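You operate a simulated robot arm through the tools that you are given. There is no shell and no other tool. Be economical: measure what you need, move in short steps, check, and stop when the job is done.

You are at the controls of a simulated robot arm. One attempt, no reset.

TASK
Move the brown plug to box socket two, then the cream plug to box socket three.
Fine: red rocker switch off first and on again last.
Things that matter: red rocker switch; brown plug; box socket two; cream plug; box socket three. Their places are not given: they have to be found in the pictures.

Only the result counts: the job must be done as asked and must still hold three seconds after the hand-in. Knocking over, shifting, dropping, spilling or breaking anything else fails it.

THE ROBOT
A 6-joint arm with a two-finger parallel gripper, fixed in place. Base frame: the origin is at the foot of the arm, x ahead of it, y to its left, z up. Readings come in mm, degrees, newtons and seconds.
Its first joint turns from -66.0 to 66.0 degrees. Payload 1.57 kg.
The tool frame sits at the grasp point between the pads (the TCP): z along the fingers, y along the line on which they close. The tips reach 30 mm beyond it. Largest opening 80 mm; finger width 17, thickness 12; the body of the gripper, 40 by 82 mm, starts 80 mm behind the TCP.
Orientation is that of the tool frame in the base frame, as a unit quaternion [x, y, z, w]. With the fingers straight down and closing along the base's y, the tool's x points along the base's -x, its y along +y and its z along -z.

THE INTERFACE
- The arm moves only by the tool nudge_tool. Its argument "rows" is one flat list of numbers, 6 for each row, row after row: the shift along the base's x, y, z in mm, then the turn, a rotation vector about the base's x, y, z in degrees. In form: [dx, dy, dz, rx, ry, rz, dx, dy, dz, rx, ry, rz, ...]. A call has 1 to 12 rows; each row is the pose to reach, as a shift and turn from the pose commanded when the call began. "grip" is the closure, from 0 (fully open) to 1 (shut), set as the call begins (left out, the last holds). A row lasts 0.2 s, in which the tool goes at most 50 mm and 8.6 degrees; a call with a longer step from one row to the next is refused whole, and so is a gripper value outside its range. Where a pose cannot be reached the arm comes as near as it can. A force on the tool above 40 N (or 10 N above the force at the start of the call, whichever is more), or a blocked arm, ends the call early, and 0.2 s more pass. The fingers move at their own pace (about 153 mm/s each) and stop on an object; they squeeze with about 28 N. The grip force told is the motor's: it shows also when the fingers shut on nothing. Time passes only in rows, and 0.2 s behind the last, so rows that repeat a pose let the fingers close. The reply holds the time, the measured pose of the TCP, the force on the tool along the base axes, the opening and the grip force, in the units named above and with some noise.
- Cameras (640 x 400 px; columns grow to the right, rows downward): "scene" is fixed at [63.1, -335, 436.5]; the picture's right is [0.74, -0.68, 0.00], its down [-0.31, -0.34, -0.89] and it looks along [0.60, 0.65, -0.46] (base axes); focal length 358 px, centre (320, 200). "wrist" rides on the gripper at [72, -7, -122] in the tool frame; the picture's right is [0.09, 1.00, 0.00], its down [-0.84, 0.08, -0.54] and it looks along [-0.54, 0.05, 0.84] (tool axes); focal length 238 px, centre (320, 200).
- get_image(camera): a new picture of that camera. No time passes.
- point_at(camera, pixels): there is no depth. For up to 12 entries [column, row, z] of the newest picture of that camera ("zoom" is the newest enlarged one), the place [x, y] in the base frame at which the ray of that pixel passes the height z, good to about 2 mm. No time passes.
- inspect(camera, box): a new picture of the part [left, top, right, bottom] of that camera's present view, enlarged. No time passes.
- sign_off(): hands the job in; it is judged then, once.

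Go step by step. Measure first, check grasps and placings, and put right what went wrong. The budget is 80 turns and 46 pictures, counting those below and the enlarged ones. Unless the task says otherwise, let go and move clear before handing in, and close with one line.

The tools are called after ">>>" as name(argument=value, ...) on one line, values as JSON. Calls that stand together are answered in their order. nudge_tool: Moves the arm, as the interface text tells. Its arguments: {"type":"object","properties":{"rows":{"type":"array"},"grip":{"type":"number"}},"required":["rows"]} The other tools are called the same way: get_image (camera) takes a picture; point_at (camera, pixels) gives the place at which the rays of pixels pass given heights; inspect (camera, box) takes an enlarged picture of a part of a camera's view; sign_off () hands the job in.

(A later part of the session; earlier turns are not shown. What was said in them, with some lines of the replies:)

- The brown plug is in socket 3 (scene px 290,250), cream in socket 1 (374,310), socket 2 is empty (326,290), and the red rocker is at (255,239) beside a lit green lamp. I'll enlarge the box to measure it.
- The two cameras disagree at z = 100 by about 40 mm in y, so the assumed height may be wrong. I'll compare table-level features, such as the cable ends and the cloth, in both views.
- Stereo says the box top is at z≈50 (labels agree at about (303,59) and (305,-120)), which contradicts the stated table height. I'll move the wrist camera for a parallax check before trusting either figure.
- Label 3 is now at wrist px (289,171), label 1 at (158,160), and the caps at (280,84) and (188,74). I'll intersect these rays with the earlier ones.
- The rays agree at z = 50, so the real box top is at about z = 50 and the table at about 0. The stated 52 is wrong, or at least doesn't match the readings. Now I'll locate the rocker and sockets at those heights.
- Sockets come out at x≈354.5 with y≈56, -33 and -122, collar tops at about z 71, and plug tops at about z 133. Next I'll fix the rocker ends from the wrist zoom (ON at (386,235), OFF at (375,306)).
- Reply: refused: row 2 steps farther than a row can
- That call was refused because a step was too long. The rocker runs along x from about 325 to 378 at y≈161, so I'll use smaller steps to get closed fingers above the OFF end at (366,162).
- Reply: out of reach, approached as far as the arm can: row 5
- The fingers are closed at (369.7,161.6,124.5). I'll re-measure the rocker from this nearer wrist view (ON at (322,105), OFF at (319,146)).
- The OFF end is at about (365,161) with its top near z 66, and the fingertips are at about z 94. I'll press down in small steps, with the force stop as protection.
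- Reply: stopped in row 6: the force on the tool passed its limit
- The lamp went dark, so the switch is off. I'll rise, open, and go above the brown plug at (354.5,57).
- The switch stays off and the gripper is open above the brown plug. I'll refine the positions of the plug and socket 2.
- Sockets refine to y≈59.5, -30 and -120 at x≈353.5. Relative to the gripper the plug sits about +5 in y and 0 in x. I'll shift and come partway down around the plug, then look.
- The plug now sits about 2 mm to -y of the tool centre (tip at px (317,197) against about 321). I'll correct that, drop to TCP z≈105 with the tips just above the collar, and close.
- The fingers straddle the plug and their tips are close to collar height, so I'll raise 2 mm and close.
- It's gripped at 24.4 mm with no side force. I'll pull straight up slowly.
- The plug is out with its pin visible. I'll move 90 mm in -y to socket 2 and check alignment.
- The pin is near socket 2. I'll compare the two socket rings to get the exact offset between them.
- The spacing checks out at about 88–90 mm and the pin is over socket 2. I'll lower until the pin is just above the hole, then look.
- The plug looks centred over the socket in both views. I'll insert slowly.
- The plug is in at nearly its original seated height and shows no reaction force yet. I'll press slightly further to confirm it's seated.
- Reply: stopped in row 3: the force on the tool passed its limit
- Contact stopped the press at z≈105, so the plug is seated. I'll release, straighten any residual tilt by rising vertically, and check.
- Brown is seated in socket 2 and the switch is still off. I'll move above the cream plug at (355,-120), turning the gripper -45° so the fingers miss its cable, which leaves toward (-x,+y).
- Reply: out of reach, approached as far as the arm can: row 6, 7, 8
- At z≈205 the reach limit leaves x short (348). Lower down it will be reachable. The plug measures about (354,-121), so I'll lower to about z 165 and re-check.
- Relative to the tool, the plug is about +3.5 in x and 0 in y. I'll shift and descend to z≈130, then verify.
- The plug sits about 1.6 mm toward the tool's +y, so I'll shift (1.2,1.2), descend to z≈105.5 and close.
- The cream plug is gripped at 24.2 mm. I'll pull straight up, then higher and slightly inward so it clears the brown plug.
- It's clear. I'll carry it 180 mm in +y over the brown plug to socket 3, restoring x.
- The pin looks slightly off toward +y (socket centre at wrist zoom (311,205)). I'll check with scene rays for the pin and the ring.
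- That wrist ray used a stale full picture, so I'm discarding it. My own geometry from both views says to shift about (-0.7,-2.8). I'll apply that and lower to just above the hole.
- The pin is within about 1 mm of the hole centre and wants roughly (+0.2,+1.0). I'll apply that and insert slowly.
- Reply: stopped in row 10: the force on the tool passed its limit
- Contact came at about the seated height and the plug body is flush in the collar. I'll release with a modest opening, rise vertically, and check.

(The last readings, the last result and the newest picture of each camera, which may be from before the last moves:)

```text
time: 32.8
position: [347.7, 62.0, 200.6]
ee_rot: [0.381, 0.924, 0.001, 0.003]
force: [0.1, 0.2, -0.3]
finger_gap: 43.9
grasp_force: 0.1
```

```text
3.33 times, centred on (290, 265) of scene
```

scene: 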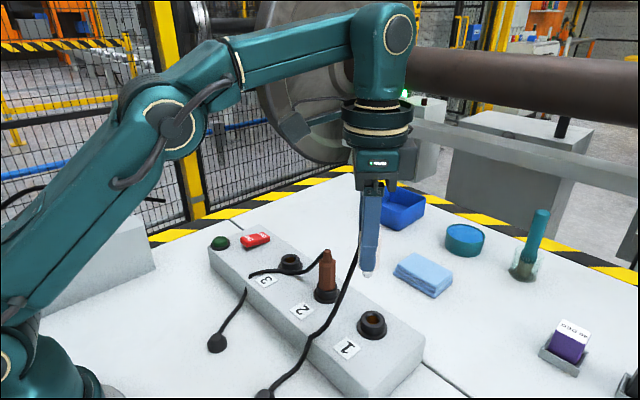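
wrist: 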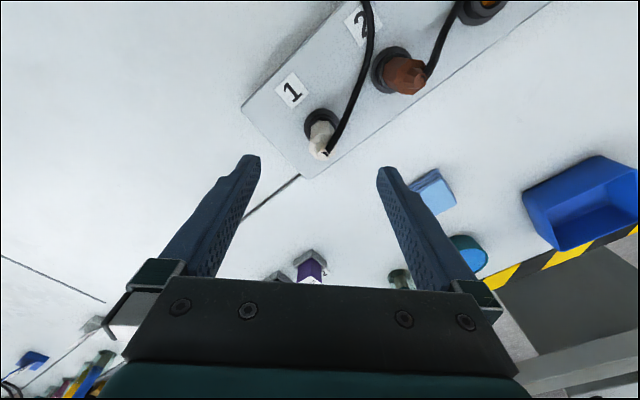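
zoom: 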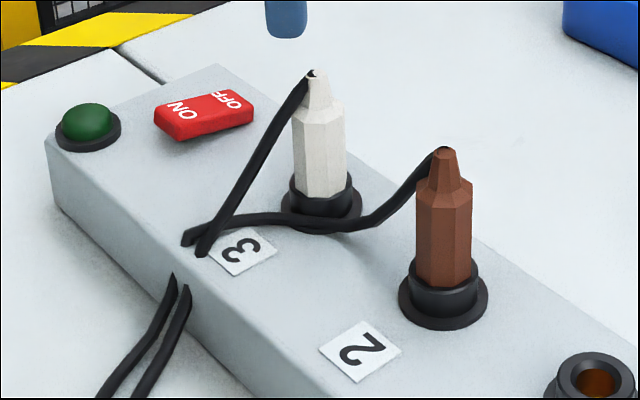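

Both plugs are seated, with brown in socket 2 and cream in socket 3. Next I'll close the fingers, turn back +45°, and go above the rocker's ON end at about (332,160.5).

>>> nudge_tool(grip=1, rows=[-3, 17, 0, 0, 0, 7.5, -6, 34, 0, 0, 0, 15, -9, 51, 0, 0, 0, 22.5, -12, 68, 0, 0, 0, 30, -15, 85, -10, 0, 0, 37.5, -16, 100, -30, 0, 0, 45, -16, 100, -60, 0, 0, 45, -16, 100, -85, 0, 0, 45, -16, 100, -85, 0, 0, 45])

>>> inspect(camera="scene", box=[190, 170, 330, 260])

>>> get_image(camera="wrist")

```text
time: 34.8
position: [331.8, 160.0, 113.2]
ee_rot: [-0.002, 1.0, 0.002, 0.003]
force: [0.6, 0.2, 0.1]
finger_gap: 0.4
grasp_force: 21.5
```

```text
4.44 times, centred on (260, 215) of scene
```

zoom: 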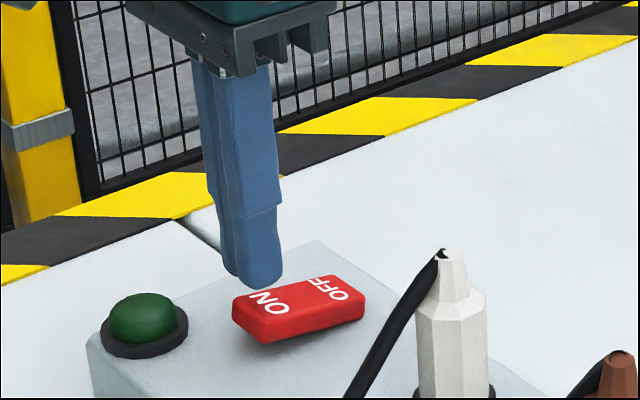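

```text
4 pictures are left
```

wrist: 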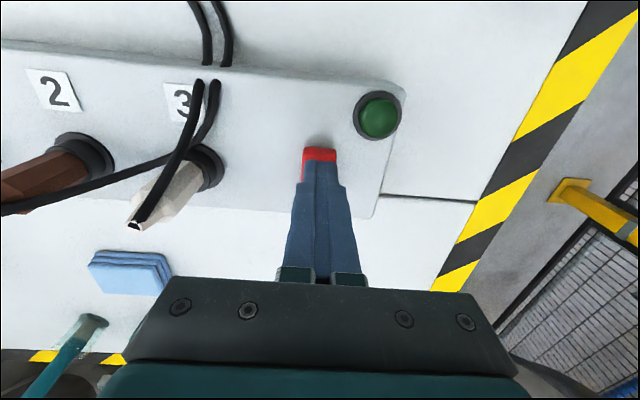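

The tips are above the ON end, so I'll press down in small steps.

>>> nudge_tool(rows=[0, 0, -8, 0, 0, 0, 0, 0, -13, 0, 0, 0, 0, 0, -16, 0, 0, 0, 0, 0, -18, 0, 0, 0, 0, 0, -20, 0, 0, 0, 0, 0, -22, 0, 0, 0, 0, 0, -24, 0, 0, 0])

>>> inspect(camera="scene", box=[190, 170, 330, 260])

```text
time: 36.4
position: [330.2, 159.8, 94.3]
ee_rot: [-0.002, 1.0, 0.002, 0.004]
force: [-11.0, -7.1, 26.8]
finger_gap: 0.0
grasp_force: 21.3
```

```text
4.44 times, centred on (260, 215) of scene
```

zoom: 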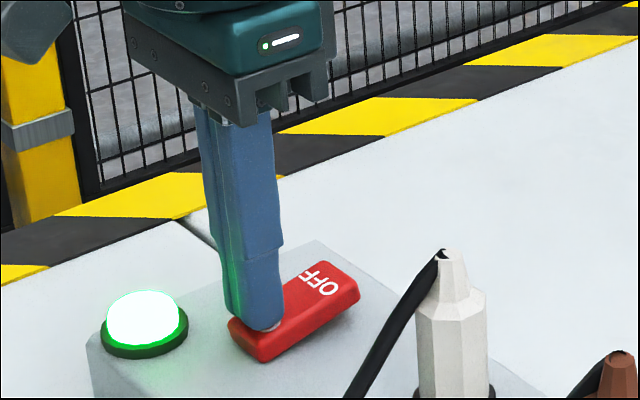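

The lamp is lit, so the switch is on. I'll retreat upward and take a final look.

>>> nudge_tool(rows=[0, 0, 15, 0, 0, 0, -5, 0, 40, 0, 0, 0, -15, 0, 75, 0, 0, 0, -30, 0, 110, 0, 0, 0, -30, 0, 110, 0, 0, 0])

>>> get_image(camera="scene")

```text
time: 37.5
position: [300.0, 158.9, 202.7]
ee_rot: [-0.002, 1.0, 0.002, 0.002]
force: [-0.4, -1.0, 0.2]
finger_gap: 0.2
grasp_force: 21.2
```

```text
2 pictures are left
```

scene: 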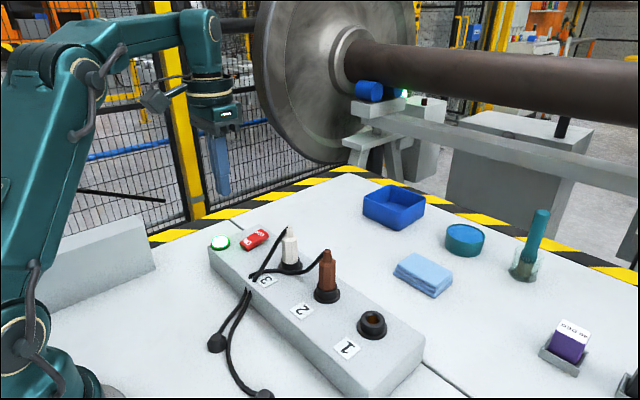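

The final picture shows brown in socket 2 (326,280), cream in socket 3 (290,252), the lamp lit, the other objects unmoved and the arm clear. I'm handing in.

>>> sign_off()

```text
The job is handed in.
```

The job is done and handed in: I switched the red rocker off, moved the brown plug to socket two and the cream plug to socket three, then switched it back on.
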